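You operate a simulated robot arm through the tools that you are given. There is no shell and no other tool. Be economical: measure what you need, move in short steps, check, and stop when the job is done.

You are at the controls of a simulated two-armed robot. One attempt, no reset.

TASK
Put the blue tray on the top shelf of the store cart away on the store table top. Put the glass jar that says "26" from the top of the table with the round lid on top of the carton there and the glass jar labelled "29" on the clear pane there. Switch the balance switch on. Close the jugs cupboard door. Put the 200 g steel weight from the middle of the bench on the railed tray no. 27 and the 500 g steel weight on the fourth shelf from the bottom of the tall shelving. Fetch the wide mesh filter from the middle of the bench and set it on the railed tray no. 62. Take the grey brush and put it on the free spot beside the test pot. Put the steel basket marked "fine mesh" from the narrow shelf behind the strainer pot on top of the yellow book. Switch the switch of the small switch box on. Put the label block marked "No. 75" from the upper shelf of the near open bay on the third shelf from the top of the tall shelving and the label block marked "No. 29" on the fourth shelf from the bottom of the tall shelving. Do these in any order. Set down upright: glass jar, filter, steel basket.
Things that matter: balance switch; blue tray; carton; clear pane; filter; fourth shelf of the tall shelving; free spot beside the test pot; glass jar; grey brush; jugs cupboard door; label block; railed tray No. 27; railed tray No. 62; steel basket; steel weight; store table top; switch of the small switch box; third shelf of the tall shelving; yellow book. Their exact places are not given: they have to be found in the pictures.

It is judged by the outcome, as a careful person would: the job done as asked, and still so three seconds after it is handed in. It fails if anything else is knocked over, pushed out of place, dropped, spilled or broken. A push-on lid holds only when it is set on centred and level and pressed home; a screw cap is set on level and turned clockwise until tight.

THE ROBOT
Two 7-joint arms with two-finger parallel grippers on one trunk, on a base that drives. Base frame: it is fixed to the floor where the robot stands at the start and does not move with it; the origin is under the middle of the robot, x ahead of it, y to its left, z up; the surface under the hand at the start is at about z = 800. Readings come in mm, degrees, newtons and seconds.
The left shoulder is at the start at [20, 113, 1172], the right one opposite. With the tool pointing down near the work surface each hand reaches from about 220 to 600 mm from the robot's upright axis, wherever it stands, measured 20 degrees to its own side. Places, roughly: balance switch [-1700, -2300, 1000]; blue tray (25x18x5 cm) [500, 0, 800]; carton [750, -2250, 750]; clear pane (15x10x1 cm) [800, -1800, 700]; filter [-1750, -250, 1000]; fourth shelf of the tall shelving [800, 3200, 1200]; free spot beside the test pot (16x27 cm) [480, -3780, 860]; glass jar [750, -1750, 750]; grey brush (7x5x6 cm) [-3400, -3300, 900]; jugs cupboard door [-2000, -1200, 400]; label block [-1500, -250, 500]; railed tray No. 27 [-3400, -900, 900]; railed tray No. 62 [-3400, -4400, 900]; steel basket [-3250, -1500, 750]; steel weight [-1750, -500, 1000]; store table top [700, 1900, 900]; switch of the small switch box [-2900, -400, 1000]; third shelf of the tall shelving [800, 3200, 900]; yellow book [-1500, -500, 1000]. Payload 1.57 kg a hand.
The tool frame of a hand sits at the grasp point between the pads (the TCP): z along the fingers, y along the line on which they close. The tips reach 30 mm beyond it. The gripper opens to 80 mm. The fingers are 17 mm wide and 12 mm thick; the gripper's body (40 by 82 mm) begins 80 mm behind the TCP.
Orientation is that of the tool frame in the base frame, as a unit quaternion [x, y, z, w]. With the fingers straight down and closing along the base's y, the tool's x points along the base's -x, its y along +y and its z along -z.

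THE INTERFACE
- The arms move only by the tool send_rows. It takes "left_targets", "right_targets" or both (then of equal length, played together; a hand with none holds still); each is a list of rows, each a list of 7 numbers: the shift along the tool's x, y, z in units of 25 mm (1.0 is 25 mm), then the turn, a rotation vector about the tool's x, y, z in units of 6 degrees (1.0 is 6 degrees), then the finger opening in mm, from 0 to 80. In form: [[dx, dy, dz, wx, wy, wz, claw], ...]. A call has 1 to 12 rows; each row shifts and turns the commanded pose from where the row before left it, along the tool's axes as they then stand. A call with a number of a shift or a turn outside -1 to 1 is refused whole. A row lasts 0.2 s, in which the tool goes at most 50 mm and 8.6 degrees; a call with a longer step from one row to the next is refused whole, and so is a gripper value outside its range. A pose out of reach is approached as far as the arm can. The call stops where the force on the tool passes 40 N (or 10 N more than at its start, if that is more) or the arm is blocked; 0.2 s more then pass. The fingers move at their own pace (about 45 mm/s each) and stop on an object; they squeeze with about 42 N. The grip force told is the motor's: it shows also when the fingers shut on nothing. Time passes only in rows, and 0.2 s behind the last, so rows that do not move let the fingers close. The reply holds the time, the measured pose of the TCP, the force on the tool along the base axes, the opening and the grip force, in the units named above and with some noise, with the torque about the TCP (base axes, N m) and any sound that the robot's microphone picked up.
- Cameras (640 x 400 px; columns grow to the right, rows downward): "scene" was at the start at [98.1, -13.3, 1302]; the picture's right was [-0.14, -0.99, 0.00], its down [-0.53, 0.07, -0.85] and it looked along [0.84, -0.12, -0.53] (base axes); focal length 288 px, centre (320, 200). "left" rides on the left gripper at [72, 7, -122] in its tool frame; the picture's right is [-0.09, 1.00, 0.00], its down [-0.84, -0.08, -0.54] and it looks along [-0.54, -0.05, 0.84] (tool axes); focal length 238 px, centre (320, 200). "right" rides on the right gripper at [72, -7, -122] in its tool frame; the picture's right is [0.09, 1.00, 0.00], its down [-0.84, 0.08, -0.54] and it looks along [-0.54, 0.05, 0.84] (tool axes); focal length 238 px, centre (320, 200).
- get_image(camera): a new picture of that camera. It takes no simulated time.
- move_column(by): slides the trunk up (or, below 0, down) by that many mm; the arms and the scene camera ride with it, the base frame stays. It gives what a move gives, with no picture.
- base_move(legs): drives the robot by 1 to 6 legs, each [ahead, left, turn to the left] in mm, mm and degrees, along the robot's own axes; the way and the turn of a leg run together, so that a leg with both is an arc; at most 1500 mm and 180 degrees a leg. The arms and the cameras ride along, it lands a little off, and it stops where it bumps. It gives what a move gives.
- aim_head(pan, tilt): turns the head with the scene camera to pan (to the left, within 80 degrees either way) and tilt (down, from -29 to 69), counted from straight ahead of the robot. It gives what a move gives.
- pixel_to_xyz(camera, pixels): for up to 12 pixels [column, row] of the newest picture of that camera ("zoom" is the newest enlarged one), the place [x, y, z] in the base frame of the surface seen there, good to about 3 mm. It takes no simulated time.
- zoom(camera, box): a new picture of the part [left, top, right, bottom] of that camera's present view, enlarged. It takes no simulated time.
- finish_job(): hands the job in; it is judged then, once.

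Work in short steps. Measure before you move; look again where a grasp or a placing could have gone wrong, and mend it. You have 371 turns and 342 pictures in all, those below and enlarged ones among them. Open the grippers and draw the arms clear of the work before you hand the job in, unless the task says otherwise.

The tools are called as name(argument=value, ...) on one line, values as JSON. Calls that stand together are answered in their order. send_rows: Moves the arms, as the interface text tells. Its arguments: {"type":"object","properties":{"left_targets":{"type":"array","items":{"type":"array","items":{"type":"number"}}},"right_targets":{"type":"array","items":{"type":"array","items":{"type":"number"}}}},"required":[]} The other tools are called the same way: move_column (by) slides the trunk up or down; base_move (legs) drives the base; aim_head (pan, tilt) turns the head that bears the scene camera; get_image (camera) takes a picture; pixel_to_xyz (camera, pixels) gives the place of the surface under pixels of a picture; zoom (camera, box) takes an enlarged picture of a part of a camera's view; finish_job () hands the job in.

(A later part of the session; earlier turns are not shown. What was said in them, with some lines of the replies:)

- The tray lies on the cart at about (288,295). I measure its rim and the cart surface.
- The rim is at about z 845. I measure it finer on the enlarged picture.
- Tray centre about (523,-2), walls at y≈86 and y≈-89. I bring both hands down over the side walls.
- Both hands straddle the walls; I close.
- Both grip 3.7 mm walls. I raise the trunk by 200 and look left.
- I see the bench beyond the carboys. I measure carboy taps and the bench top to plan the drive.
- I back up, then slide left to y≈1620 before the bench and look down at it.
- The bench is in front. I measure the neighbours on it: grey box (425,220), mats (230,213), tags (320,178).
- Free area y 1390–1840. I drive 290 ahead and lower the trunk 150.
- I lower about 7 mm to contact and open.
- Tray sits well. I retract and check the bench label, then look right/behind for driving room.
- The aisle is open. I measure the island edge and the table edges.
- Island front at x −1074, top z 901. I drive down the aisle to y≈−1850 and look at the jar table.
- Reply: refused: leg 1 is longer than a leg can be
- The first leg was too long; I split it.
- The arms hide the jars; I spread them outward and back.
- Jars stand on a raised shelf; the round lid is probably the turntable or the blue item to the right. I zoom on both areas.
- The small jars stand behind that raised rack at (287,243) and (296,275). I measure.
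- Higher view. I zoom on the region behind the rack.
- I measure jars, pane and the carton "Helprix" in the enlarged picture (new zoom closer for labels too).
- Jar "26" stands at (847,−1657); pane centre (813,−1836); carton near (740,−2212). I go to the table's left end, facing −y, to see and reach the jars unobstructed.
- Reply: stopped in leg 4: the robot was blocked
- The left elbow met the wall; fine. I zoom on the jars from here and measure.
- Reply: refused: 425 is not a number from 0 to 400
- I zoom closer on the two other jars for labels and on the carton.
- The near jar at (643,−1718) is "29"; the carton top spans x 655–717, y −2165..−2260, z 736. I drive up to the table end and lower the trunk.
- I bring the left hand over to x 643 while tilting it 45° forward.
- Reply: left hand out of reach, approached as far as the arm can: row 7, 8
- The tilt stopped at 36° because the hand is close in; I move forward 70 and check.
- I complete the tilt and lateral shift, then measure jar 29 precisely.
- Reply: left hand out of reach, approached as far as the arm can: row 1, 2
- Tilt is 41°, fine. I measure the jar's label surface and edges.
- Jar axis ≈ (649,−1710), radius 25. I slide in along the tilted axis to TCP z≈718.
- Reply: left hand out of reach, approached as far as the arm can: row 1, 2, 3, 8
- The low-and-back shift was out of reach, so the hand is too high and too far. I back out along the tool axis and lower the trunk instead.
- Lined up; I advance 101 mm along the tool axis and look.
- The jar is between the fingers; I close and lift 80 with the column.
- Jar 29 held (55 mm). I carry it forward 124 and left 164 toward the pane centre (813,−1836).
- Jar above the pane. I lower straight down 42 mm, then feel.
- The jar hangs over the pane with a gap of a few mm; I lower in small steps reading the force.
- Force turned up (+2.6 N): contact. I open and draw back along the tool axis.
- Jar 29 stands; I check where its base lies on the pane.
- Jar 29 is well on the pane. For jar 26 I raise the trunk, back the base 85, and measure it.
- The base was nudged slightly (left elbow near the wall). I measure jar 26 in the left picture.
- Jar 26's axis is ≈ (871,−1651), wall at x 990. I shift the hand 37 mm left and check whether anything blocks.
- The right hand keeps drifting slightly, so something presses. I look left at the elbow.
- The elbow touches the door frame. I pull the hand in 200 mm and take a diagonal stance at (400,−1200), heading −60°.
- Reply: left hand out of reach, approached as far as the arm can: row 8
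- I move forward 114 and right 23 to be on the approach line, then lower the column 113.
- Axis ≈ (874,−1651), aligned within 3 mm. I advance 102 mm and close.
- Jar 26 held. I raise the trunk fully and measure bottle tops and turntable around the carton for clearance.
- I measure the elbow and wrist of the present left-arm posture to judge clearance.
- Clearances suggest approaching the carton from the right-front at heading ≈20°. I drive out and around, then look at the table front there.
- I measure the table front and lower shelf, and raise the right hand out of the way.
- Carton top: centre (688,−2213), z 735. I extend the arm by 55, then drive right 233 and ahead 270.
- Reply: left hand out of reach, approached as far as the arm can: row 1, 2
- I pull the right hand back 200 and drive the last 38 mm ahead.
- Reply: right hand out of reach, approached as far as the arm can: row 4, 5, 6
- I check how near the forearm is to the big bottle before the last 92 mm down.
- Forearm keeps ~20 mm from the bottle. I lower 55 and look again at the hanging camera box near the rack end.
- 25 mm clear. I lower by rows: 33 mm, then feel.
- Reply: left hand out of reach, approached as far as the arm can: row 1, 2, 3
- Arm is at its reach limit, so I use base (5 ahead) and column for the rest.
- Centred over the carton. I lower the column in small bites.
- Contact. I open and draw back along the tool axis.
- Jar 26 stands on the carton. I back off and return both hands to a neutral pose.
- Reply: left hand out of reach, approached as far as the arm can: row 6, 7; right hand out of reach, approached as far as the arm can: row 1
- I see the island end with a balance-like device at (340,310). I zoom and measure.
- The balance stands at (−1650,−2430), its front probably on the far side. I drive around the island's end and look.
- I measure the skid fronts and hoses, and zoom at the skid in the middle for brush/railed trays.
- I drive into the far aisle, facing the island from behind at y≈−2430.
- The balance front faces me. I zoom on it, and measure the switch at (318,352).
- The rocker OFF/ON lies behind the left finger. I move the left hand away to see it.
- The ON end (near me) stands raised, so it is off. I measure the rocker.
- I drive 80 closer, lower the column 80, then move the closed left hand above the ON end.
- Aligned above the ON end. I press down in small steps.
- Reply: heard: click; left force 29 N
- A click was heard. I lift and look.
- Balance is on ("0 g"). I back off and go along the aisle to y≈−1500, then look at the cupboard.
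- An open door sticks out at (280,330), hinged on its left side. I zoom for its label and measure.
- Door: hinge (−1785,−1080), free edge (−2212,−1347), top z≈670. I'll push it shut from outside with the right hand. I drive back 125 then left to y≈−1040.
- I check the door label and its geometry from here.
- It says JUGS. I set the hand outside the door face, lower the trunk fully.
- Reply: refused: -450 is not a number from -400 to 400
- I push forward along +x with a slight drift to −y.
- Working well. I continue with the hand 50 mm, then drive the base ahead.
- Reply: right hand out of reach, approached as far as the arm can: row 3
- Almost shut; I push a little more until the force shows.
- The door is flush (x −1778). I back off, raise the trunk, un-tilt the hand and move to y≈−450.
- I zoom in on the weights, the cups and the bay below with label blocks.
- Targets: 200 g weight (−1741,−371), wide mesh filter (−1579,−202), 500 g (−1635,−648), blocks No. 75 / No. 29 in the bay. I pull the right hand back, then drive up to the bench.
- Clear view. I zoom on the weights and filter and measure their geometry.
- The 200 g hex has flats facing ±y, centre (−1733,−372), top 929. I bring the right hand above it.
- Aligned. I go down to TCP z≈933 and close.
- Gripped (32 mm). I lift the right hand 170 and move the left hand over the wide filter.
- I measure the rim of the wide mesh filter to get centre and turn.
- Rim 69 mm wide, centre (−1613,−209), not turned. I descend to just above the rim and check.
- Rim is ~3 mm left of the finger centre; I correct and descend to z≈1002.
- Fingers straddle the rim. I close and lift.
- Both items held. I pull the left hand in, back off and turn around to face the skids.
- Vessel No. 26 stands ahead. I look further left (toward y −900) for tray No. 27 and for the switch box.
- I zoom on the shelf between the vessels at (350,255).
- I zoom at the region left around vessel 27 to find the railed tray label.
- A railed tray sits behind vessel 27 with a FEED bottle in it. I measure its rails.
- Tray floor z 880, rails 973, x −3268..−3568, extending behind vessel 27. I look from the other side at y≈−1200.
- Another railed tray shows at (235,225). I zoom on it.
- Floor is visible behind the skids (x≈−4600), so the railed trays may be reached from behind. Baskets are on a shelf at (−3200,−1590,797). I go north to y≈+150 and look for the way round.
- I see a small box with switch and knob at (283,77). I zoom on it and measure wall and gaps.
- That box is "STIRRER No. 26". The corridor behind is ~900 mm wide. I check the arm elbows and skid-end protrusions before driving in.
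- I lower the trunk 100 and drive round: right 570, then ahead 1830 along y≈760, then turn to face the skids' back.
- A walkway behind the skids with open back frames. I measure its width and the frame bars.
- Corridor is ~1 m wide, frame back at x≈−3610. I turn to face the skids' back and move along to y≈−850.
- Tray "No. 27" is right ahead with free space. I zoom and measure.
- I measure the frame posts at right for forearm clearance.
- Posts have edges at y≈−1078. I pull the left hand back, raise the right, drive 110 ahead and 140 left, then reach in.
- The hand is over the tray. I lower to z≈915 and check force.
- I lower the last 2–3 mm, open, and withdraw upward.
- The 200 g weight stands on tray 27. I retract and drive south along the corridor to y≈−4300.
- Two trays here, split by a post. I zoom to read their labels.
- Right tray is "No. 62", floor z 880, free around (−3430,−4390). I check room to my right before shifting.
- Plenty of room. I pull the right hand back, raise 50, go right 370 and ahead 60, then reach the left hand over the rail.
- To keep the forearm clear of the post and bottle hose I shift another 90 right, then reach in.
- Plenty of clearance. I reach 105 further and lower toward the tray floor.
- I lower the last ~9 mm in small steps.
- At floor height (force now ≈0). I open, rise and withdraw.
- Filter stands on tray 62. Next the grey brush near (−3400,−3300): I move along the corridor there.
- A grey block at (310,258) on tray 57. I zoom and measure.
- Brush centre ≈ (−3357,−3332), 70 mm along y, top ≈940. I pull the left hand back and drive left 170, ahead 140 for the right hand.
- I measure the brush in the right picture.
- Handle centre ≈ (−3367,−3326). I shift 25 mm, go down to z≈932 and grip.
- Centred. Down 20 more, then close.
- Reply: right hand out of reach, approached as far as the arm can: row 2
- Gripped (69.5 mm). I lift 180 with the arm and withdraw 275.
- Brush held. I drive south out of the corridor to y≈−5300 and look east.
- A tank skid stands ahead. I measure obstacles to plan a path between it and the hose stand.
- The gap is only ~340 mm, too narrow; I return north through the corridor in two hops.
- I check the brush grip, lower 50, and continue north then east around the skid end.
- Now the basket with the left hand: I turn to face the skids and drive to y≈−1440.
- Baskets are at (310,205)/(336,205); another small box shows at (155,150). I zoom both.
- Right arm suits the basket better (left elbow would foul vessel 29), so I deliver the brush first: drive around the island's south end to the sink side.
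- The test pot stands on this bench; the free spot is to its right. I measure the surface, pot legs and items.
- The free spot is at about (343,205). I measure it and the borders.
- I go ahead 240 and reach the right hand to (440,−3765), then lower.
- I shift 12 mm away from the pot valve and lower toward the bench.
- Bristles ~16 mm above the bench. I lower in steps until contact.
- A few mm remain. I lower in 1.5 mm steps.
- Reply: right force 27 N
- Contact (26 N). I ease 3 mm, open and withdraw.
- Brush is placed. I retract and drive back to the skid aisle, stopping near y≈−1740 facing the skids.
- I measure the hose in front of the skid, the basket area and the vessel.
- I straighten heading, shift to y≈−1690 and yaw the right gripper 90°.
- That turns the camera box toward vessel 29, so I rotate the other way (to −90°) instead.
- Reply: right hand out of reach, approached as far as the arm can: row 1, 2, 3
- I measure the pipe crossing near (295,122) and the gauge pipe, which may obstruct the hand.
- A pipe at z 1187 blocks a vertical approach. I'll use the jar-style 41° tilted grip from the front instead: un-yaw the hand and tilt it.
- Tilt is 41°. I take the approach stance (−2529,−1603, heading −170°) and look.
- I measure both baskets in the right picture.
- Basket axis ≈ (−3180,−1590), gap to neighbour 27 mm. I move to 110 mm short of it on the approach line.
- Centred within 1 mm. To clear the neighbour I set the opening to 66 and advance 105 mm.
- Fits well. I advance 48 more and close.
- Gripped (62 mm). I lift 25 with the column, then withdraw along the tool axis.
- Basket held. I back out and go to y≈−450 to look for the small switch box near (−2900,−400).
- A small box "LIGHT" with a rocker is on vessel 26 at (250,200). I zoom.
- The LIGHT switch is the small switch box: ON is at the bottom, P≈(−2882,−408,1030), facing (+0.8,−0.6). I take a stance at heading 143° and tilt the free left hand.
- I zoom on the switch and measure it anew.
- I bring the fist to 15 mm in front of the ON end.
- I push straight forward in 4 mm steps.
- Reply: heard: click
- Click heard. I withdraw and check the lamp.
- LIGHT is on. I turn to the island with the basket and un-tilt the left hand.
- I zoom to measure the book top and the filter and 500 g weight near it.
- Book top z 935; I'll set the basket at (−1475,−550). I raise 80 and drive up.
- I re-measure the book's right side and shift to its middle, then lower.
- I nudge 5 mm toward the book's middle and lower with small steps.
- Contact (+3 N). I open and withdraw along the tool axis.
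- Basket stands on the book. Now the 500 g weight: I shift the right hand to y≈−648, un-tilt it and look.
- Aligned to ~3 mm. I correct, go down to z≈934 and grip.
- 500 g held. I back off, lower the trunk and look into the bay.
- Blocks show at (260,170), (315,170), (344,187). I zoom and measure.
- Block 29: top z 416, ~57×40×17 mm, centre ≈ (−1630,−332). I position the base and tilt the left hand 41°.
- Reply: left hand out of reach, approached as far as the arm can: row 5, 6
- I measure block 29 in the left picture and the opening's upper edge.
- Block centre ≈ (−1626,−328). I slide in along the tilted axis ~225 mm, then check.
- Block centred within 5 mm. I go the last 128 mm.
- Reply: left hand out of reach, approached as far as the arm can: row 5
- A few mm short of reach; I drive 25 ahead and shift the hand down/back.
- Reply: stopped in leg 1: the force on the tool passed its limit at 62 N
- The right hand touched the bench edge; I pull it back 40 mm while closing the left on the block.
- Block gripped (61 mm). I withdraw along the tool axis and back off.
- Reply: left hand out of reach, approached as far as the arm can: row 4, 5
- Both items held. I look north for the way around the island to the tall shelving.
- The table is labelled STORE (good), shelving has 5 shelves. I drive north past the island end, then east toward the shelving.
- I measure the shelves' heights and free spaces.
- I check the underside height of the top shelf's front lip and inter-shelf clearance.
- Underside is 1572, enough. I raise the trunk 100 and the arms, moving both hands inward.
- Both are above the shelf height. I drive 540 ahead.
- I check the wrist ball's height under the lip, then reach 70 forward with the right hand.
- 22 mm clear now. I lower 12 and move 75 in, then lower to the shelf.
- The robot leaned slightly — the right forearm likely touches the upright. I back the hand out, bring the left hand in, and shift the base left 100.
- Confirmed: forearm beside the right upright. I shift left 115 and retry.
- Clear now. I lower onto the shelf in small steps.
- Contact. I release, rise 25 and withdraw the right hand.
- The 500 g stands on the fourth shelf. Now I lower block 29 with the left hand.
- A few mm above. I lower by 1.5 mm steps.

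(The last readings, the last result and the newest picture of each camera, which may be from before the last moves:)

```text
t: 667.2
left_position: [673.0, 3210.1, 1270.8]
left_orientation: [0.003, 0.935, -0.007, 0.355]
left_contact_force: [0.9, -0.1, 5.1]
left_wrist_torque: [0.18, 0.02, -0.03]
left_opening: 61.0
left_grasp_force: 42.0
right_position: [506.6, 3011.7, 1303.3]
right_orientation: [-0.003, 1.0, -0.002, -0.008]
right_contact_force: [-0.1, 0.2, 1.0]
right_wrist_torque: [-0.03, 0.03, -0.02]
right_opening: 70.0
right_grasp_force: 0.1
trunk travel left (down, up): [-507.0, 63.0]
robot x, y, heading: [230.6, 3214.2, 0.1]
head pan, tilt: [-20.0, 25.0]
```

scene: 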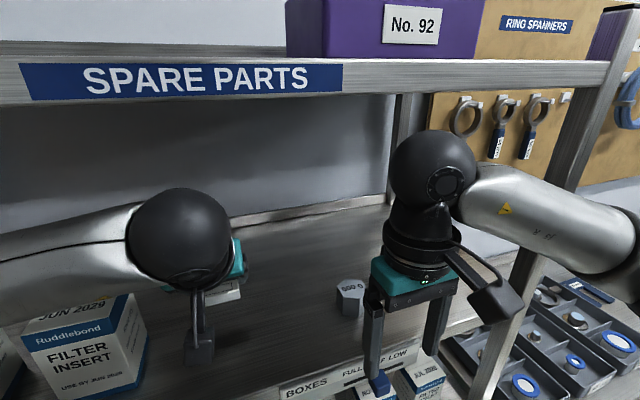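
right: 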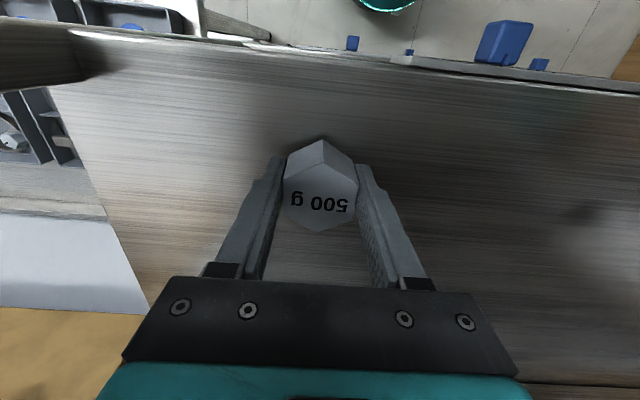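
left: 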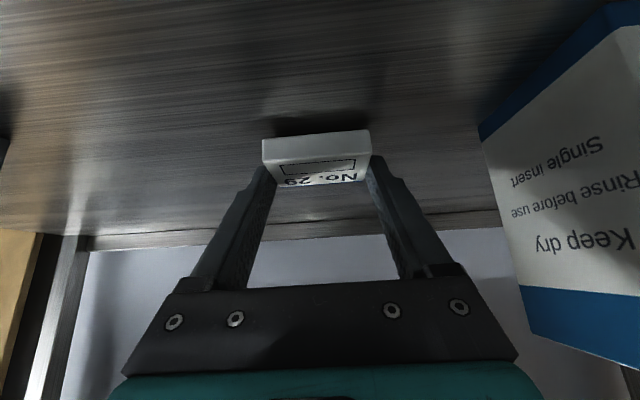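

Contact (+6 N). I open, withdraw slanted, and back the base off.

send_rows(left_targets=[[0, 0, 0, 0, 0, 0, 75], [0, 0, 0, 0, 0, 0, 80], [0, 0, -0.4, 0, 0, 0, 80], [0, 0, -0.8, 0, 0, 0, 80], [0, 0, -0.8, 0, 0, 0, 80]])

base_move(legs=[[-450, 0, 0]])

aim_head(pan=0, tilt=15)

get_image(camera="scene")

```text
t: 668.4
left_position: [639.1, 3210.9, 1307.3]
left_orientation: [0.003, 0.936, -0.006, 0.352]
left_contact_force: [-0.3, -0.9, -0.3]
left_wrist_torque: [0.01, -0.03, -0.01]
left_opening: 80.4
left_grasp_force: 0.1
right_position: [506.6, 3011.5, 1302.7]
right_orientation: [-0.003, 1.0, -0.001, -0.01]
right_contact_force: [0.2, 0.4, -0.7]
right_wrist_torque: [0.03, 0.0, 0.0]
right_opening: 69.9
right_grasp_force: 0.0
trunk travel left (down, up): [-507.0, 63.0]
robot x, y, heading: [229.1, 3210.5, 0.1]
head pan, tilt: [-20.0, 25.0]
```

```text
t: 671.1
left_position: [191.7, 3211.4, 1308.1]
left_orientation: [0.003, 0.936, -0.005, 0.353]
left_contact_force: [0.0, 0.4, -0.3]
left_wrist_torque: [-0.02, 0.02, 0.0]
left_opening: 80.2
left_grasp_force: 0.0
right_position: [58.9, 3011.2, 1303.6]
right_orientation: [-0.004, 1.0, 0.0, -0.008]
right_contact_force: [0.1, 0.6, -0.3]
right_wrist_torque: [0.0, -0.01, 0.02]
right_opening: 70.1
right_grasp_force: 0.0
trunk travel left (down, up): [-507.0, 63.0]
robot x, y, heading: [-222.2, 3212.0, 0.3]
head pan, tilt: [-20.0, 25.0]
```

```text
t: 672.0
left_position: [192.8, 3211.8, 1307.5]
left_orientation: [0.003, 0.935, -0.006, 0.353]
left_contact_force: [-1.3, 0.4, 1.0]
left_wrist_torque: [0.03, -0.01, -0.01]
left_opening: 79.8
left_grasp_force: 0.0
right_position: [59.0, 3012.6, 1302.4]
right_orientation: [-0.004, 1.0, -0.001, -0.009]
right_contact_force: [-0.1, 0.5, 0.2]
right_wrist_torque: [-0.02, -0.03, 0.01]
right_opening: 70.1
right_grasp_force: 0.0
trunk travel left (down, up): [-507.0, 63.0]
robot x, y, heading: [-222.4, 3209.5, 0.1]
head pan, tilt: [0.0, 15.0]
```

```text
152 pictures are left
```

scene: 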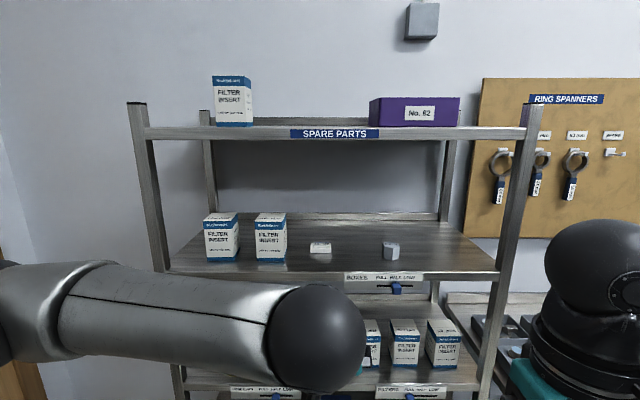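

Both are on the fourth shelf. I drive back to the bay for block No. 75.

base_move(legs=[[-1400, 0, 0], [-790, 0, 0], [0, -1500, 0], [0, -1500, 0], [0, -400, 0]])

move_column(by=-400)

move_column(by=-100)

aim_head(pan=15, tilt=40)

get_image(camera="scene")

```text
t: 699.0
left_position: [-1952.5, -195.3, 1308.0]
left_orientation: [-0.004, 0.936, -0.003, 0.353]
left_contact_force: [0.8, 0.1, -1.1]
left_wrist_torque: [-0.02, -0.02, -0.01]
left_opening: 79.9
left_grasp_force: 0.1
right_position: [-2082.0, -396.7, 1302.2]
right_orientation: [-0.013, 1.0, 0.0, -0.009]
right_contact_force: [0.4, -0.3, 0.3]
right_wrist_torque: [0.0, 0.03, 0.02]
right_opening: 70.0
right_grasp_force: 0.0
trunk travel left (down, up): [-507.0, 63.0]
robot x, y, heading: [-2364.9, -201.5, 0.8]
head pan, tilt: [0.0, 15.0]
```

```text
t: 702.8
left_position: [-1953.9, -194.5, 907.5]
left_orientation: [-0.006, 0.936, -0.002, 0.353]
left_contact_force: [-0.2, 0.0, -0.4]
left_wrist_torque: [0.0, 0.0, 0.01]
left_opening: 80.0
left_grasp_force: 0.0
right_position: [-2082.1, -396.3, 903.0]
right_orientation: [-0.013, 1.0, -0.001, -0.009]
right_contact_force: [0.4, 0.4, 0.1]
right_wrist_torque: [-0.01, -0.01, 0.01]
right_opening: 69.8
right_grasp_force: 0.0
trunk travel left (down, up): [-107.0, 463.0]
robot x, y, heading: [-2362.4, -202.0, 1.2]
head pan, tilt: [0.0, 15.0]
```

```text
t: 704.1
left_position: [-1953.4, -192.4, 808.4]
left_orientation: [-0.005, 0.935, -0.003, 0.353]
left_contact_force: [0.4, 0.3, 1.0]
left_wrist_torque: [0.01, 0.04, -0.02]
left_opening: 79.8
left_grasp_force: 0.2
right_position: [-2081.8, -396.2, 802.0]
right_orientation: [-0.012, 1.0, 0.0, -0.009]
right_contact_force: [0.5, -0.9, -0.4]
right_wrist_torque: [0.0, 0.03, 0.01]
right_opening: 70.1
right_grasp_force: 0.0
trunk travel left (down, up): [-7.0, 563.0]
robot x, y, heading: [-2367.2, -203.4, 1.0]
head pan, tilt: [0.0, 15.0]
```

```text
t: 705.0
left_position: [-1952.7, -193.2, 807.6]
left_orientation: [-0.005, 0.936, -0.003, 0.352]
left_contact_force: [0.5, 1.1, -0.1]
left_wrist_torque: [-0.02, -0.03, 0.0]
left_opening: 79.9
left_grasp_force: 0.0
right_position: [-2083.5, -396.8, 802.8]
right_orientation: [-0.011, 1.0, -0.001, -0.009]
right_contact_force: [0.7, -0.2, -0.2]
right_wrist_torque: [0.01, 0.0, 0.02]
right_opening: 69.8
right_grasp_force: 0.0
trunk travel left (down, up): [-7.0, 563.0]
robot x, y, heading: [-2364.3, -200.9, 1.5]
head pan, tilt: [15.0, 40.0]
```

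```text
151 pictures are left
```

scene: 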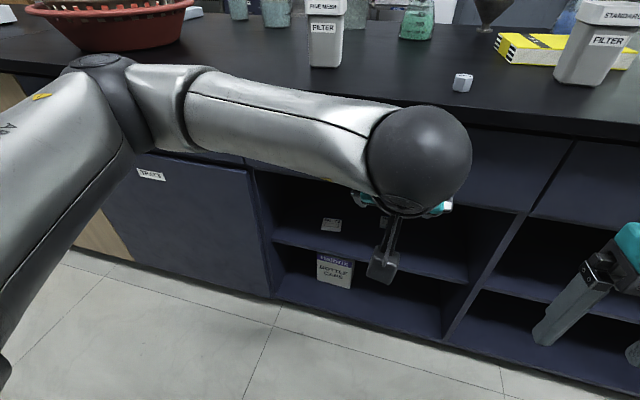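

Block at (330,224) near the bay's left wall. I zoom and measure.

zoom(camera="scene", box=[250, 180, 420, 290])

pixel_to_xyz(camera="scene", pixels=[[331, 220], [322, 220], [341, 221], [321, 230], [341, 231], [331, 226], [300, 240], [275, 200], [285, 232]])

```text
3.64 times, centred on (335, 235) of scene
```

zoom: 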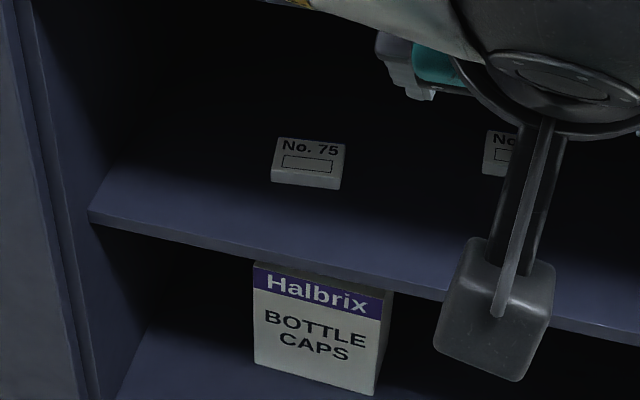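

```text
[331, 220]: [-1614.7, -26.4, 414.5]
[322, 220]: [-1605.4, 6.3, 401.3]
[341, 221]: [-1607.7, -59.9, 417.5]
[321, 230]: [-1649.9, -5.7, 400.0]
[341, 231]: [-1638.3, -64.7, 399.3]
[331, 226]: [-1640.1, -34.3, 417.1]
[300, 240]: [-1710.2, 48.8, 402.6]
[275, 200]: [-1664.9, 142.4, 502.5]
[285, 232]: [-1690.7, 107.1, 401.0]
```

Block centre ≈ (−1628,−34), turned ~11°. I bring the left hand to its start pose, then drive up.

send_rows(left_targets=[[0.735, 0.93, 0.33, 0, 0, 0, 80], [0.735, 0.93, 0.33, 0, 0, 0, 80], [0.735, 0.93, 0.33, 0, 0, 0, 80], [0.735, 0.93, 0.33, 0, 0, 0, 80], [0.735, 0.93, 0.33, 0, 0, 0, 80], [0.735, 0.93, 0.33, 0, 0, 0, 80]])

base_move(legs=[[0, 12, -1.3], [160, 0, 0]])

get_image(camera="left")

```text
t: 706.4
left_position: [-2003.6, -55.2, 696.7]
left_orientation: [-0.005, 0.935, -0.003, 0.354]
left_contact_force: [0.5, 0.1, -0.4]
left_wrist_torque: [0.04, -0.01, -0.02]
left_opening: 80.0
left_grasp_force: 0.1
right_position: [-2081.3, -395.0, 803.5]
right_orientation: [-0.012, 1.0, -0.001, -0.008]
right_contact_force: [0.3, -0.9, -0.5]
right_wrist_torque: [-0.01, -0.02, -0.01]
right_opening: 70.0
right_grasp_force: 0.1
trunk travel left (down, up): [-7.0, 563.0]
robot x, y, heading: [-2368.2, -203.2, 1.1]
head pan, tilt: [15.0, 40.0]
```

```text
t: 708.2
left_position: [-1842.4, -50.9, 696.5]
left_orientation: [0.004, 0.935, -0.006, 0.354]
left_contact_force: [0.5, -0.6, 0.0]
left_wrist_torque: [-0.03, -0.01, 0.03]
left_opening: 80.0
left_grasp_force: 0.1
right_position: [-1926.2, -389.9, 802.9]
right_orientation: [-0.003, 1.0, -0.001, -0.009]
right_contact_force: [-0.4, 0.1, 0.7]
right_wrist_torque: [0.0, 0.04, 0.05]
right_opening: 70.1
right_grasp_force: 0.0
trunk travel left (down, up): [-7.0, 563.0]
robot x, y, heading: [-2210.4, -187.3, -0.1]
head pan, tilt: [15.0, 40.0]
```

```text
149 pictures are left
```

left: 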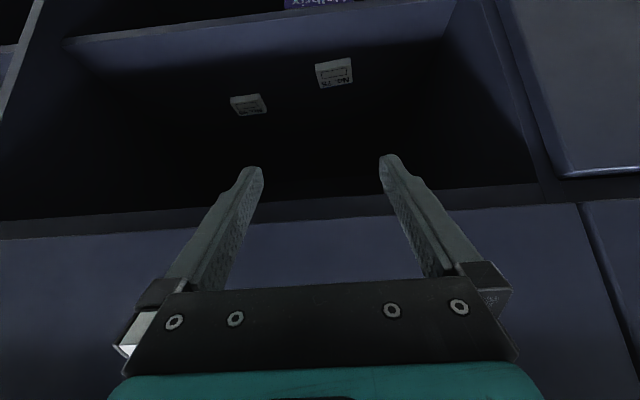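

I slide in along the tilted axis ~225 mm and check.

send_rows(left_targets=[[0.64, 0, 0.3, 0, 0, 0, 80], [0, 0.07, 1, 0, 0, 0, 80], [0, 0.07, 1, 0, 0, 0, 80], [0, 0.07, 1, 0, 0, 0, 80], [0, 0.07, 1, 0, 0, 0, 80], [0, 0.07, 1, 0, 0, 0, 80], [0, 0.07, 1, 0, 0, 0, 80], [0, 0.07, 1, 0, 0, 0, 80], [0, 0.07, 1, 0, 0, 0, 80], [0, 0.07, 1, 0, 0, 0, 80]])

get_image(camera="left")

```text
t: 710.4
left_position: [-1690.5, -17.9, 519.8]
left_orientation: [0.005, 0.937, -0.006, 0.351]
left_contact_force: [0.0, 0.5, 0.3]
left_wrist_torque: [-0.02, -0.02, -0.01]
left_opening: 80.5
left_grasp_force: 0.2
left hand out of reach, approached as far as the arm can: row 6, 7
right_position: [-1927.0, -389.6, 802.0]
right_orientation: [-0.002, 1.0, -0.001, -0.008]
right_contact_force: [0.5, -0.4, 0.6]
right_wrist_torque: [0.01, 0.02, 0.0]
right_opening: 70.2
right_grasp_force: 0.1
trunk travel left (down, up): [-7.0, 563.0]
robot x, y, heading: [-2207.6, -190.1, -0.1]
head pan, tilt: [15.0, 40.0]
```

```text
148 pictures are left
```

left: 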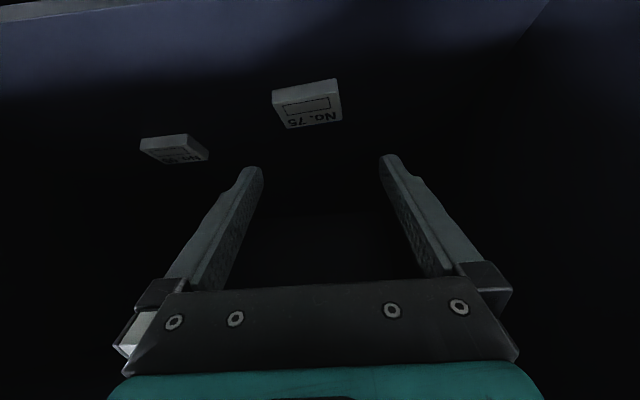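

I correct 16 mm in y and go the rest of the way.

send_rows(left_targets=[[0, -0.64, 0.3, 0, 0, 0, 80], [0.2, 0, 0.9, 0, 0, 0, 80], [0.2, 0, 1, 0, 0, 0, 80], [0.18, 0, 1, 0, 0, 0, 80], [0, 0, 1, 0, 0, 0, 80], [0, 0, 0, 0, 0, 0, 80]])

get_image(camera="left")

```text
t: 711.8
left_position: [-1632.5, -37.7, 430.1]
left_orientation: [0.005, 0.936, -0.007, 0.353]
left_contact_force: [0.4, 0.4, -0.5]
left_wrist_torque: [-0.01, 0.0, 0.0]
left_opening: 79.9
left_grasp_force: 0.0
right_position: [-1926.6, -389.7, 802.9]
right_orientation: [-0.001, 1.0, -0.001, -0.008]
right_contact_force: [-0.3, 0.8, -0.1]
right_wrist_torque: [0.01, -0.01, -0.04]
right_opening: 69.9
right_grasp_force: 0.0
trunk travel left (down, up): [-7.0, 563.0]
robot x, y, heading: [-2207.3, -192.6, -0.1]
head pan, tilt: [15.0, 40.0]
```

```text
147 pictures are left
```

left: 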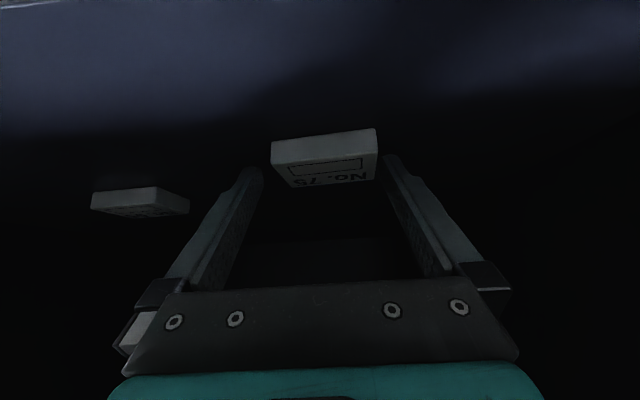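

The block lies between the fingers. I close and withdraw.

send_rows(left_targets=[[0, 0, 0, 0, 0, 0, 30], [0, 0, 0, 0, 0, 0, 30], [0, 0, 0, 0, 0, 0, 30], [0, 0, 0, 0, 0, 0, 30], [-0.2, 0, -0.3, 0, 0, 0, 30], [0, 0, -0.8, 0, 0, 0, 30], [0, 0, -1, 0, 0, 0, 30], [0, 0, -1, 0, 0, 0, 30], [0, 0, -1, 0, 0, 0, 30]])

base_move(legs=[[-200, 0, 0]])

move_column(by=300)

get_image(camera="left")

```text
t: 713.8
left_position: [-1691.3, -13.0, 517.7]
left_orientation: [0.005, 0.937, -0.007, 0.35]
left_contact_force: [-0.7, -0.6, -0.8]
left_wrist_torque: [-0.01, -0.02, 0.02]
left_opening: 61.0
left_grasp_force: 41.6
left hand out of reach, approached as far as the arm can: row 8, 9
right_position: [-1927.2, -388.9, 802.4]
right_orientation: [-0.001, 1.0, -0.001, -0.009]
right_contact_force: [0.4, -0.3, -0.2]
right_wrist_torque: [0.0, 0.03, -0.01]
right_opening: 69.8
right_grasp_force: 0.1
trunk travel left (down, up): [-7.0, 563.0]
robot x, y, heading: [-2207.5, -193.4, -0.2]
head pan, tilt: [15.0, 40.0]
```

```text
t: 715.4
left_position: [-1893.1, -12.5, 515.9]
left_orientation: [0.004, 0.936, -0.007, 0.351]
left_contact_force: [-0.2, -0.2, -0.2]
left_wrist_torque: [0.01, 0.01, 0.02]
left_opening: 61.1
left_grasp_force: 42.0
right_position: [-2126.6, -389.3, 802.8]
right_orientation: [-0.002, 1.0, 0.0, -0.009]
right_contact_force: [0.9, 0.0, 0.0]
right_wrist_torque: [0.02, -0.01, 0.0]
right_opening: 69.9
right_grasp_force: 0.1
trunk travel left (down, up): [-7.0, 563.0]
robot x, y, heading: [-2408.4, -186.6, 0.1]
head pan, tilt: [15.0, 40.0]
```

```text
t: 718.4
left_position: [-1891.0, -12.3, 817.7]
left_orientation: [0.005, 0.936, -0.007, 0.351]
left_contact_force: [-0.3, -0.1, -0.9]
left_wrist_torque: [-0.04, 0.02, -0.01]
left_opening: 61.0
left_grasp_force: 41.5
right_position: [-2128.1, -388.9, 1103.0]
right_orientation: [-0.001, 1.0, -0.001, -0.009]
right_contact_force: [-0.9, -0.4, 0.1]
right_wrist_torque: [-0.01, 0.04, 0.0]
right_opening: 70.1
right_grasp_force: 0.1
trunk travel left (down, up): [-307.0, 263.0]
robot x, y, heading: [-2407.1, -187.7, 0.1]
head pan, tilt: [15.0, 40.0]
```

```text
146 pictures are left
```

left: 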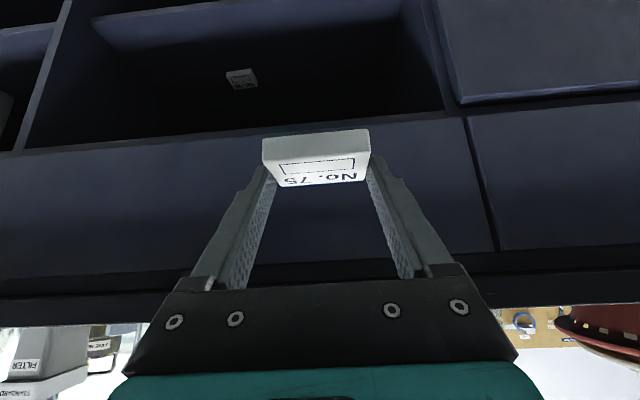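

Block 75 held. I drive back to the shelving.

base_move(legs=[[0, 1500, 0], [0, 1500, 0], [0, 220, 0]])

base_move(legs=[[1300, 0, 0], [850, 0, 0]])

send_rows(right_targets=[[1, 0, 0, 0, 0, 0, 70], [1, 0, 0, 0, 0, 0, 70], [0, 0, 0, 0, 0, 0, 70], [0, 0, 0, 0, 0, 0, 70], [0, 0, 0, 0, 0, 0, 70], [0, 0, 0, 0, 0, 0, 70]], left_targets=[[-0.66, 0, -0.751, 0, 0, 0, 30], [-0.66, 0, -0.751, 0, 0, 0, 30], [-0.66, 0, -0.751, 0, 0, 0, 30], [-0.66, 0, -0.751, 0, 0, 0, 30], [-0.66, 0, -0.751, 0, 0, 0, 30], [0, 0, 0, 0, 0, 0, 30]])

aim_head(pan=0, tilt=25)

get_image(camera="scene")

```text
t: 734.1
left_position: [-1874.6, 3198.1, 817.4]
left_orientation: [0.006, 0.937, -0.008, 0.35]
left_contact_force: [0.1, 0.3, -0.7]
left_wrist_torque: [-0.02, 0.03, -0.01]
left_opening: 60.6
left_grasp_force: 41.6
right_position: [-2111.4, 2822.4, 1101.5]
right_orientation: [-0.001, 1.0, -0.002, -0.009]
right_contact_force: [-0.1, 0.6, 1.1]
right_wrist_torque: [-0.02, 0.02, -0.04]
right_opening: 69.9
right_grasp_force: 0.0
trunk travel left (down, up): [-307.0, 263.0]
robot x, y, heading: [-2388.7, 3022.3, -0.3]
head pan, tilt: [15.0, 40.0]
```

```text
t: 744.8
left_position: [273.9, 3199.9, 816.8]
left_orientation: [0.005, 0.937, -0.008, 0.35]
left_contact_force: [-0.8, -0.5, -0.4]
left_wrist_torque: [0.02, 0.02, 0.0]
left_opening: 60.5
left_grasp_force: 41.9
right_position: [37.7, 2823.8, 1102.9]
right_orientation: [-0.001, 1.0, -0.001, -0.009]
right_contact_force: [0.6, 0.8, -0.3]
right_wrist_torque: [0.02, 0.0, -0.03]
right_opening: 69.9
right_grasp_force: 0.0
trunk travel left (down, up): [-307.0, 263.0]
robot x, y, heading: [-245.3, 3022.0, -0.0]
head pan, tilt: [15.0, 40.0]
```

```text
t: 746.1
left_position: [273.4, 3202.9, 941.0]
left_orientation: [0.005, 0.937, -0.008, 0.35]
left_contact_force: [0.2, -0.4, -0.3]
left_wrist_torque: [-0.03, 0.0, -0.03]
left_opening: 61.0
left_grasp_force: 42.4
right_position: [-9.1, 2821.9, 1104.9]
right_orientation: [-0.001, 1.0, -0.001, -0.01]
right_contact_force: [0.7, -1.0, 0.6]
right_wrist_torque: [0.01, 0.03, 0.03]
right_opening: 70.2
right_grasp_force: 0.1
right hand out of reach, approached as far as the arm can: row 2
trunk travel left (down, up): [-307.0, 263.0]
robot x, y, heading: [-240.6, 3022.3, -0.3]
head pan, tilt: [15.0, 40.0]
```

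```text
t: 746.9
left_position: [273.5, 3200.8, 940.9]
left_orientation: [0.006, 0.936, -0.008, 0.351]
left_contact_force: [-0.4, 0.1, -0.6]
left_wrist_torque: [0.0, -0.02, 0.0]
left_opening: 60.9
left_grasp_force: 42.3
right_position: [-9.0, 2821.5, 1105.2]
right_orientation: [-0.002, 1.0, -0.001, -0.01]
right_contact_force: [-0.6, 0.5, -0.1]
right_wrist_torque: [0.01, -0.04, 0.0]
right_opening: 70.2
right_grasp_force: 0.0
trunk travel left (down, up): [-307.0, 263.0]
robot x, y, heading: [-243.7, 3023.8, -0.1]
head pan, tilt: [0.0, 25.0]
```

```text
145 pictures are left
```

scene: 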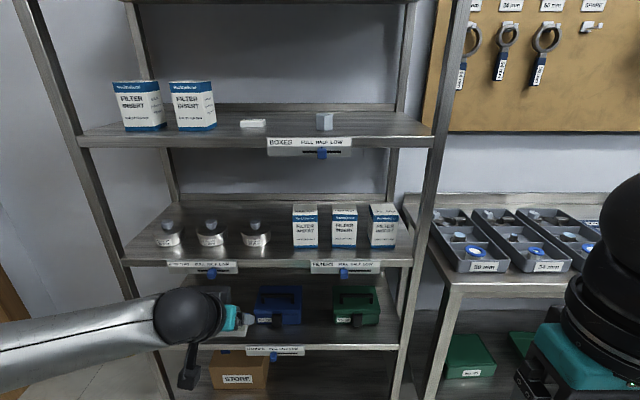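

I verify the gap between disc 3 and the first box and the back space on the third shelf.

zoom(camera="scene", box=[120, 180, 420, 300])

pixel_to_xyz(camera="scene", pixels=[[269, 240], [255, 225], [293, 245], [293, 210], [305, 206], [318, 208], [280, 225], [280, 210], [280, 245], [200, 215], [243, 240], [225, 240]])

```text
2.13 times, centred on (270, 240) of scene
```

zoom: 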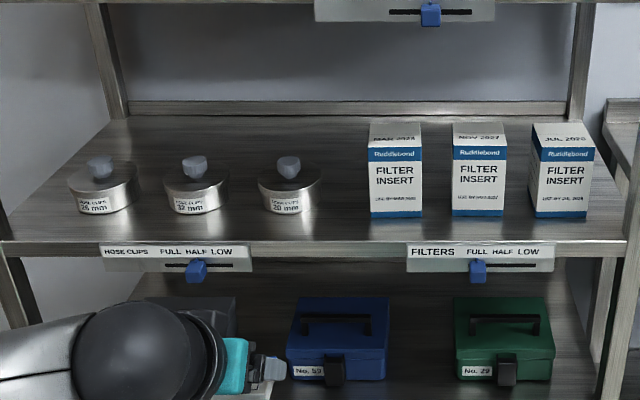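

```text
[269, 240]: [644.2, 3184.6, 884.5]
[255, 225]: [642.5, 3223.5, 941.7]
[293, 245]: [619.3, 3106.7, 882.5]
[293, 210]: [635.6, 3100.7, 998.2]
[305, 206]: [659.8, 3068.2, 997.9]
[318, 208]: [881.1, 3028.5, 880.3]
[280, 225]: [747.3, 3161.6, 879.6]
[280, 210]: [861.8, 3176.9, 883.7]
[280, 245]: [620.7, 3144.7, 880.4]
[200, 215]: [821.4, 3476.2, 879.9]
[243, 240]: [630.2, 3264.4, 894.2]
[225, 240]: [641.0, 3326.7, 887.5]
```

Gap is 77 mm; target (750,3152) behind it. I raise 35, shift right 38 and drive 440 ahead.

move_column(by=35)

base_move(legs=[[0, -48, 0], [300, 0, 0]])

get_image(camera="scene")

```text
t: 747.7
left_position: [273.3, 3201.7, 977.3]
left_orientation: [0.007, 0.937, -0.009, 0.35]
left_contact_force: [0.6, 0.2, -0.6]
left_wrist_torque: [0.02, -0.03, -0.01]
left_opening: 60.8
left_grasp_force: 41.9
right_position: [-7.4, 2822.8, 1140.9]
right_orientation: [-0.001, 1.0, 0.0, -0.01]
right_contact_force: [-0.1, 0.0, 1.0]
right_wrist_torque: [0.01, -0.02, 0.01]
right_opening: 69.7
right_grasp_force: 0.0
trunk travel left (down, up): [-342.0, 228.0]
robot x, y, heading: [-243.8, 3026.3, -0.1]
head pan, tilt: [0.0, 25.0]
```

```text
t: 750.3
left_position: [573.8, 3150.3, 975.1]
left_orientation: [0.008, 0.937, -0.009, 0.35]
left_contact_force: [0.3, 0.0, -0.2]
left_wrist_torque: [0.01, -0.01, 0.03]
left_opening: 60.6
left_grasp_force: 42.0
right_position: [290.2, 2771.9, 1139.6]
right_orientation: [0.0, 1.0, -0.001, -0.011]
right_contact_force: [-0.3, 0.0, 0.8]
right_wrist_torque: [0.01, 0.04, 0.02]
right_opening: 70.1
right_grasp_force: 0.1
trunk travel left (down, up): [-342.0, 228.0]
robot x, y, heading: [55.4, 2973.6, -0.5]
head pan, tilt: [0.0, 25.0]
```

```text
143 pictures are left
```

scene: 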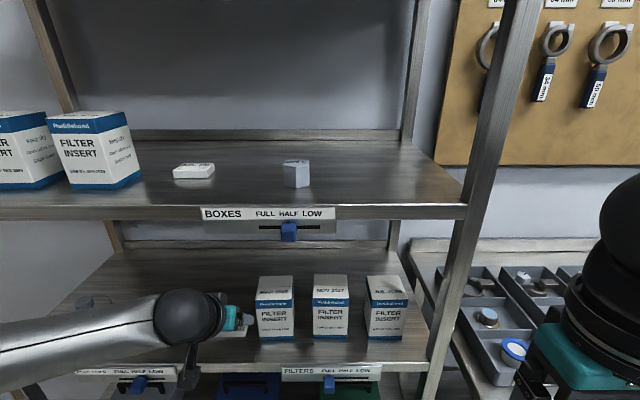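

I check with the left camera before moving deeper.

get_image(camera="left")

```text
142 pictures are left
```

left: 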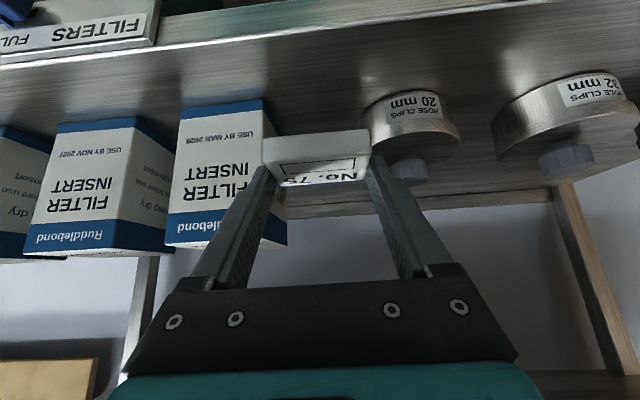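

I shift 10 mm away from the boxes, then go in: base 120 plus arm 55.

send_rows(left_targets=[[0, 0.4, 0, 0, 0, 0, 30], [0, 0, 0, 0, 0, 0, 30]])

base_move(legs=[[120, 0, 0.4]])

get_image(camera="left")

```text
t: 750.9
left_position: [574.0, 3159.9, 977.1]
left_orientation: [0.007, 0.937, -0.008, 0.349]
left_contact_force: [1.1, -0.6, 0.5]
left_wrist_torque: [-0.03, -0.04, 0.02]
left_opening: 60.9
left_grasp_force: 41.7
right_position: [290.3, 2771.2, 1139.7]
right_orientation: [0.001, 1.0, -0.001, -0.01]
right_contact_force: [-0.5, -0.5, 0.6]
right_wrist_torque: [0.02, -0.01, 0.04]
right_opening: 69.7
right_grasp_force: 0.0
trunk travel left (down, up): [-342.0, 228.0]
robot x, y, heading: [57.3, 2976.7, -0.1]
head pan, tilt: [0.0, 25.0]
```

```text
t: 752.1
left_position: [693.0, 3164.5, 976.3]
left_orientation: [0.004, 0.937, -0.007, 0.35]
left_contact_force: [0.4, 0.2, -1.4]
left_wrist_torque: [0.0, 0.0, 0.0]
left_opening: 61.0
left_grasp_force: 42.0
right_position: [411.4, 2773.5, 1139.6]
right_orientation: [-0.003, 1.0, 0.0, -0.011]
right_contact_force: [-0.3, -0.5, 0.6]
right_wrist_torque: [0.0, 0.03, -0.02]
right_opening: 69.9
right_grasp_force: 0.2
trunk travel left (down, up): [-342.0, 228.0]
robot x, y, heading: [175.4, 2972.0, 0.2]
head pan, tilt: [0.0, 25.0]
```

```text
141 pictures are left
```

left: 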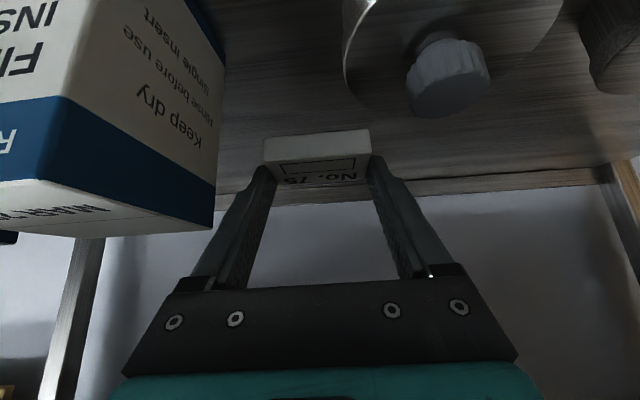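

Past the box and disc. I reach 55 further and lower 60.

send_rows(left_targets=[[-0.86, 0, 0.75, 0, 0, 0, 30], [-0.86, 0, 0.75, 0, 0, 0, 30], [0.66, 0, 0.751, 0, 0, 0, 30], [0.66, 0, 0.751, 0, 0, 0, 30], [0.2, 0, 0.23, 0, 0, 0, 30], [0, 0, 0, 0, 0, 0, 30]])

get_image(camera="left")

```text
t: 753.5
left_position: [747.5, 3161.9, 917.7]
left_orientation: [0.003, 0.936, -0.007, 0.351]
left_contact_force: [-0.2, 0.0, -1.1]
left_wrist_torque: [0.01, 0.0, 0.01]
left_opening: 61.1
left_grasp_force: 42.5
right_position: [411.4, 2774.6, 1140.1]
right_orientation: [-0.003, 1.0, -0.002, -0.01]
right_contact_force: [-0.3, -0.2, 0.1]
right_wrist_torque: [0.04, -0.01, 0.02]
right_opening: 70.0
right_grasp_force: 0.0
trunk travel left (down, up): [-342.0, 228.0]
robot x, y, heading: [174.0, 2972.4, 0.2]
head pan, tilt: [0.0, 25.0]
```

```text
140 pictures are left
```

left: 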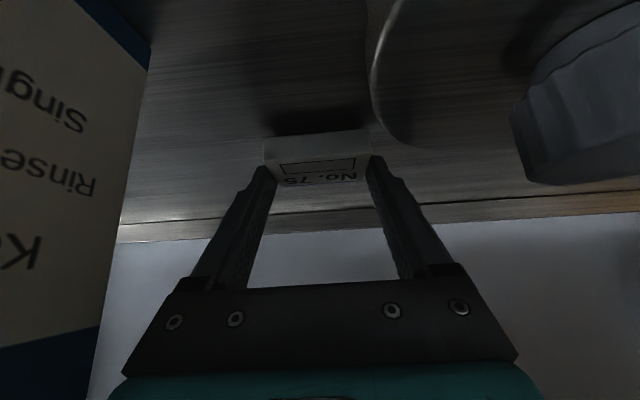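

Close to the shelf. I lower in 1.5 mm steps.

send_rows(left_targets=[[0.04, 0, 0.045, 0, 0, 0, 30], [0.04, 0, 0.045, 0, 0, 0, 30], [0.04, 0, 0.045, 0, 0, 0, 30], [0.04, 0, 0.045, 0, 0, 0, 30], [0, 0, 0, 0, 0, 0, 30]])

```text
t: 754.7
left_position: [748.6, 3162.8, 911.7]
left_orientation: [0.004, 0.936, -0.007, 0.351]
left_contact_force: [0.8, 0.0, -1.8]
left_wrist_torque: [-0.01, 0.03, -0.02]
left_opening: 60.7
left_grasp_force: 42.0
right_position: [410.0, 2774.0, 1138.8]
right_orientation: [-0.003, 1.0, -0.001, -0.01]
right_contact_force: [-0.5, 0.0, 0.5]
right_wrist_torque: [-0.03, 0.01, -0.02]
right_opening: 70.0
right_grasp_force: 0.0
trunk travel left (down, up): [-342.0, 228.0]
robot x, y, heading: [175.3, 2976.8, 0.0]
head pan, tilt: [0.0, 25.0]
```

send_rows(left_targets=[[0.04, 0, 0.045, 0, 0, 0, 30], [0.04, 0, 0.045, 0, 0, 0, 30], [0, 0, 0, 0, 0, 0, 30]])

```text
t: 755.5
left_position: [747.8, 3162.0, 910.6]
left_orientation: [0.004, 0.936, -0.007, 0.352]
left_contact_force: [-0.9, 1.3, 7.2]
left_wrist_torque: [0.27, -0.16, 0.03]
left_opening: 61.1
left_grasp_force: 41.6
right_position: [410.8, 2773.2, 1139.0]
right_orientation: [-0.002, 1.0, -0.001, -0.01]
right_contact_force: [-1.0, -0.6, 0.6]
right_wrist_torque: [-0.01, 0.01, 0.0]
right_opening: 69.8
right_grasp_force: 0.0
trunk travel left (down, up): [-342.0, 228.0]
robot x, y, heading: [171.0, 2976.3, 0.1]
head pan, tilt: [0.0, 25.0]
```

Contact. I open to 68, rise straight 66, shift 6 mm, and back out.

send_rows(left_targets=[[0, 0, 0, 0, 0, 0, 68], [0, 0, 0, 0, 0, 0, 68], [-0.3, 0, -0.345, 0, 0, 0, 68], [-0.66, 0, -0.751, 0, 0, 0, 68], [-0.66, 0, -0.751, 0, 0, 0, 68], [-0.2, -0.2, -0.23, 0, 0, 0, 68]])

get_image(camera="left")

base_move(legs=[[-350, 0, 0]])

get_image(camera="scene")

```text
t: 756.9
left_position: [746.8, 3158.5, 978.6]
left_orientation: [0.003, 0.937, -0.006, 0.349]
left_contact_force: [0.8, 0.2, 0.3]
left_wrist_torque: [-0.01, -0.02, 0.01]
left_opening: 67.9
left_grasp_force: 0.0
right_position: [410.6, 2773.3, 1139.8]
right_orientation: [-0.002, 1.0, -0.001, -0.011]
right_contact_force: [0.2, 0.2, -0.3]
right_wrist_torque: [0.03, -0.01, -0.02]
right_opening: 70.0
right_grasp_force: 0.1
trunk travel left (down, up): [-342.0, 228.0]
robot x, y, heading: [176.2, 2975.0, 0.1]
head pan, tilt: [0.0, 25.0]
```

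```text
139 pictures are left
```

left: 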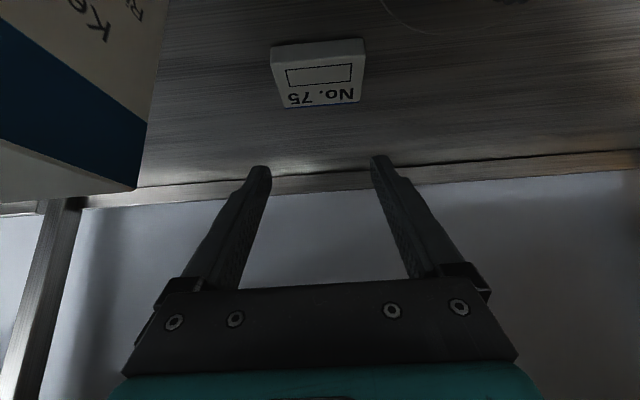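

```text
t: 759.2
left_position: [398.1, 3157.0, 979.1]
left_orientation: [0.003, 0.936, -0.007, 0.351]
left_contact_force: [-0.6, -0.3, 1.0]
left_wrist_torque: [0.0, -0.02, 0.02]
left_opening: 68.0
left_grasp_force: 0.1
right_position: [59.3, 2774.1, 1140.8]
right_orientation: [-0.003, 1.0, -0.001, -0.01]
right_contact_force: [0.0, 0.4, -0.5]
right_wrist_torque: [-0.02, -0.04, 0.01]
right_opening: 70.1
right_grasp_force: 0.1
trunk travel left (down, up): [-342.0, 228.0]
robot x, y, heading: [-179.7, 2974.6, -0.0]
head pan, tilt: [0.0, 25.0]
```

```text
138 pictures are left
```

scene: 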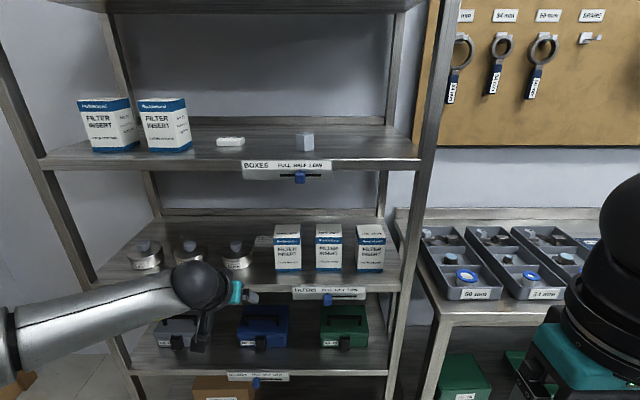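

Block 75 stands on the third shelf from the top, everything else is undisturbed in the picture, grippers are open and clear. I hand the job in.

finish_job()

```text
The job is handed in.
```

I finished all the tasks and handed the job in; the judge's result hasn't come back yet. I checked each placing, both switches and the door with a picture or a measurement.

While I was setting down the 500 g weight, the right forearm pressed lightly against the tall shelving's right upright. The shelving looked undisturbed in later pictures, but I did not measure it again. Earlier, the right hand also bumped the bench edge (a peak of about 62 N) while I was fetching block No. 29. Nothing on the bench appeared to have moved.
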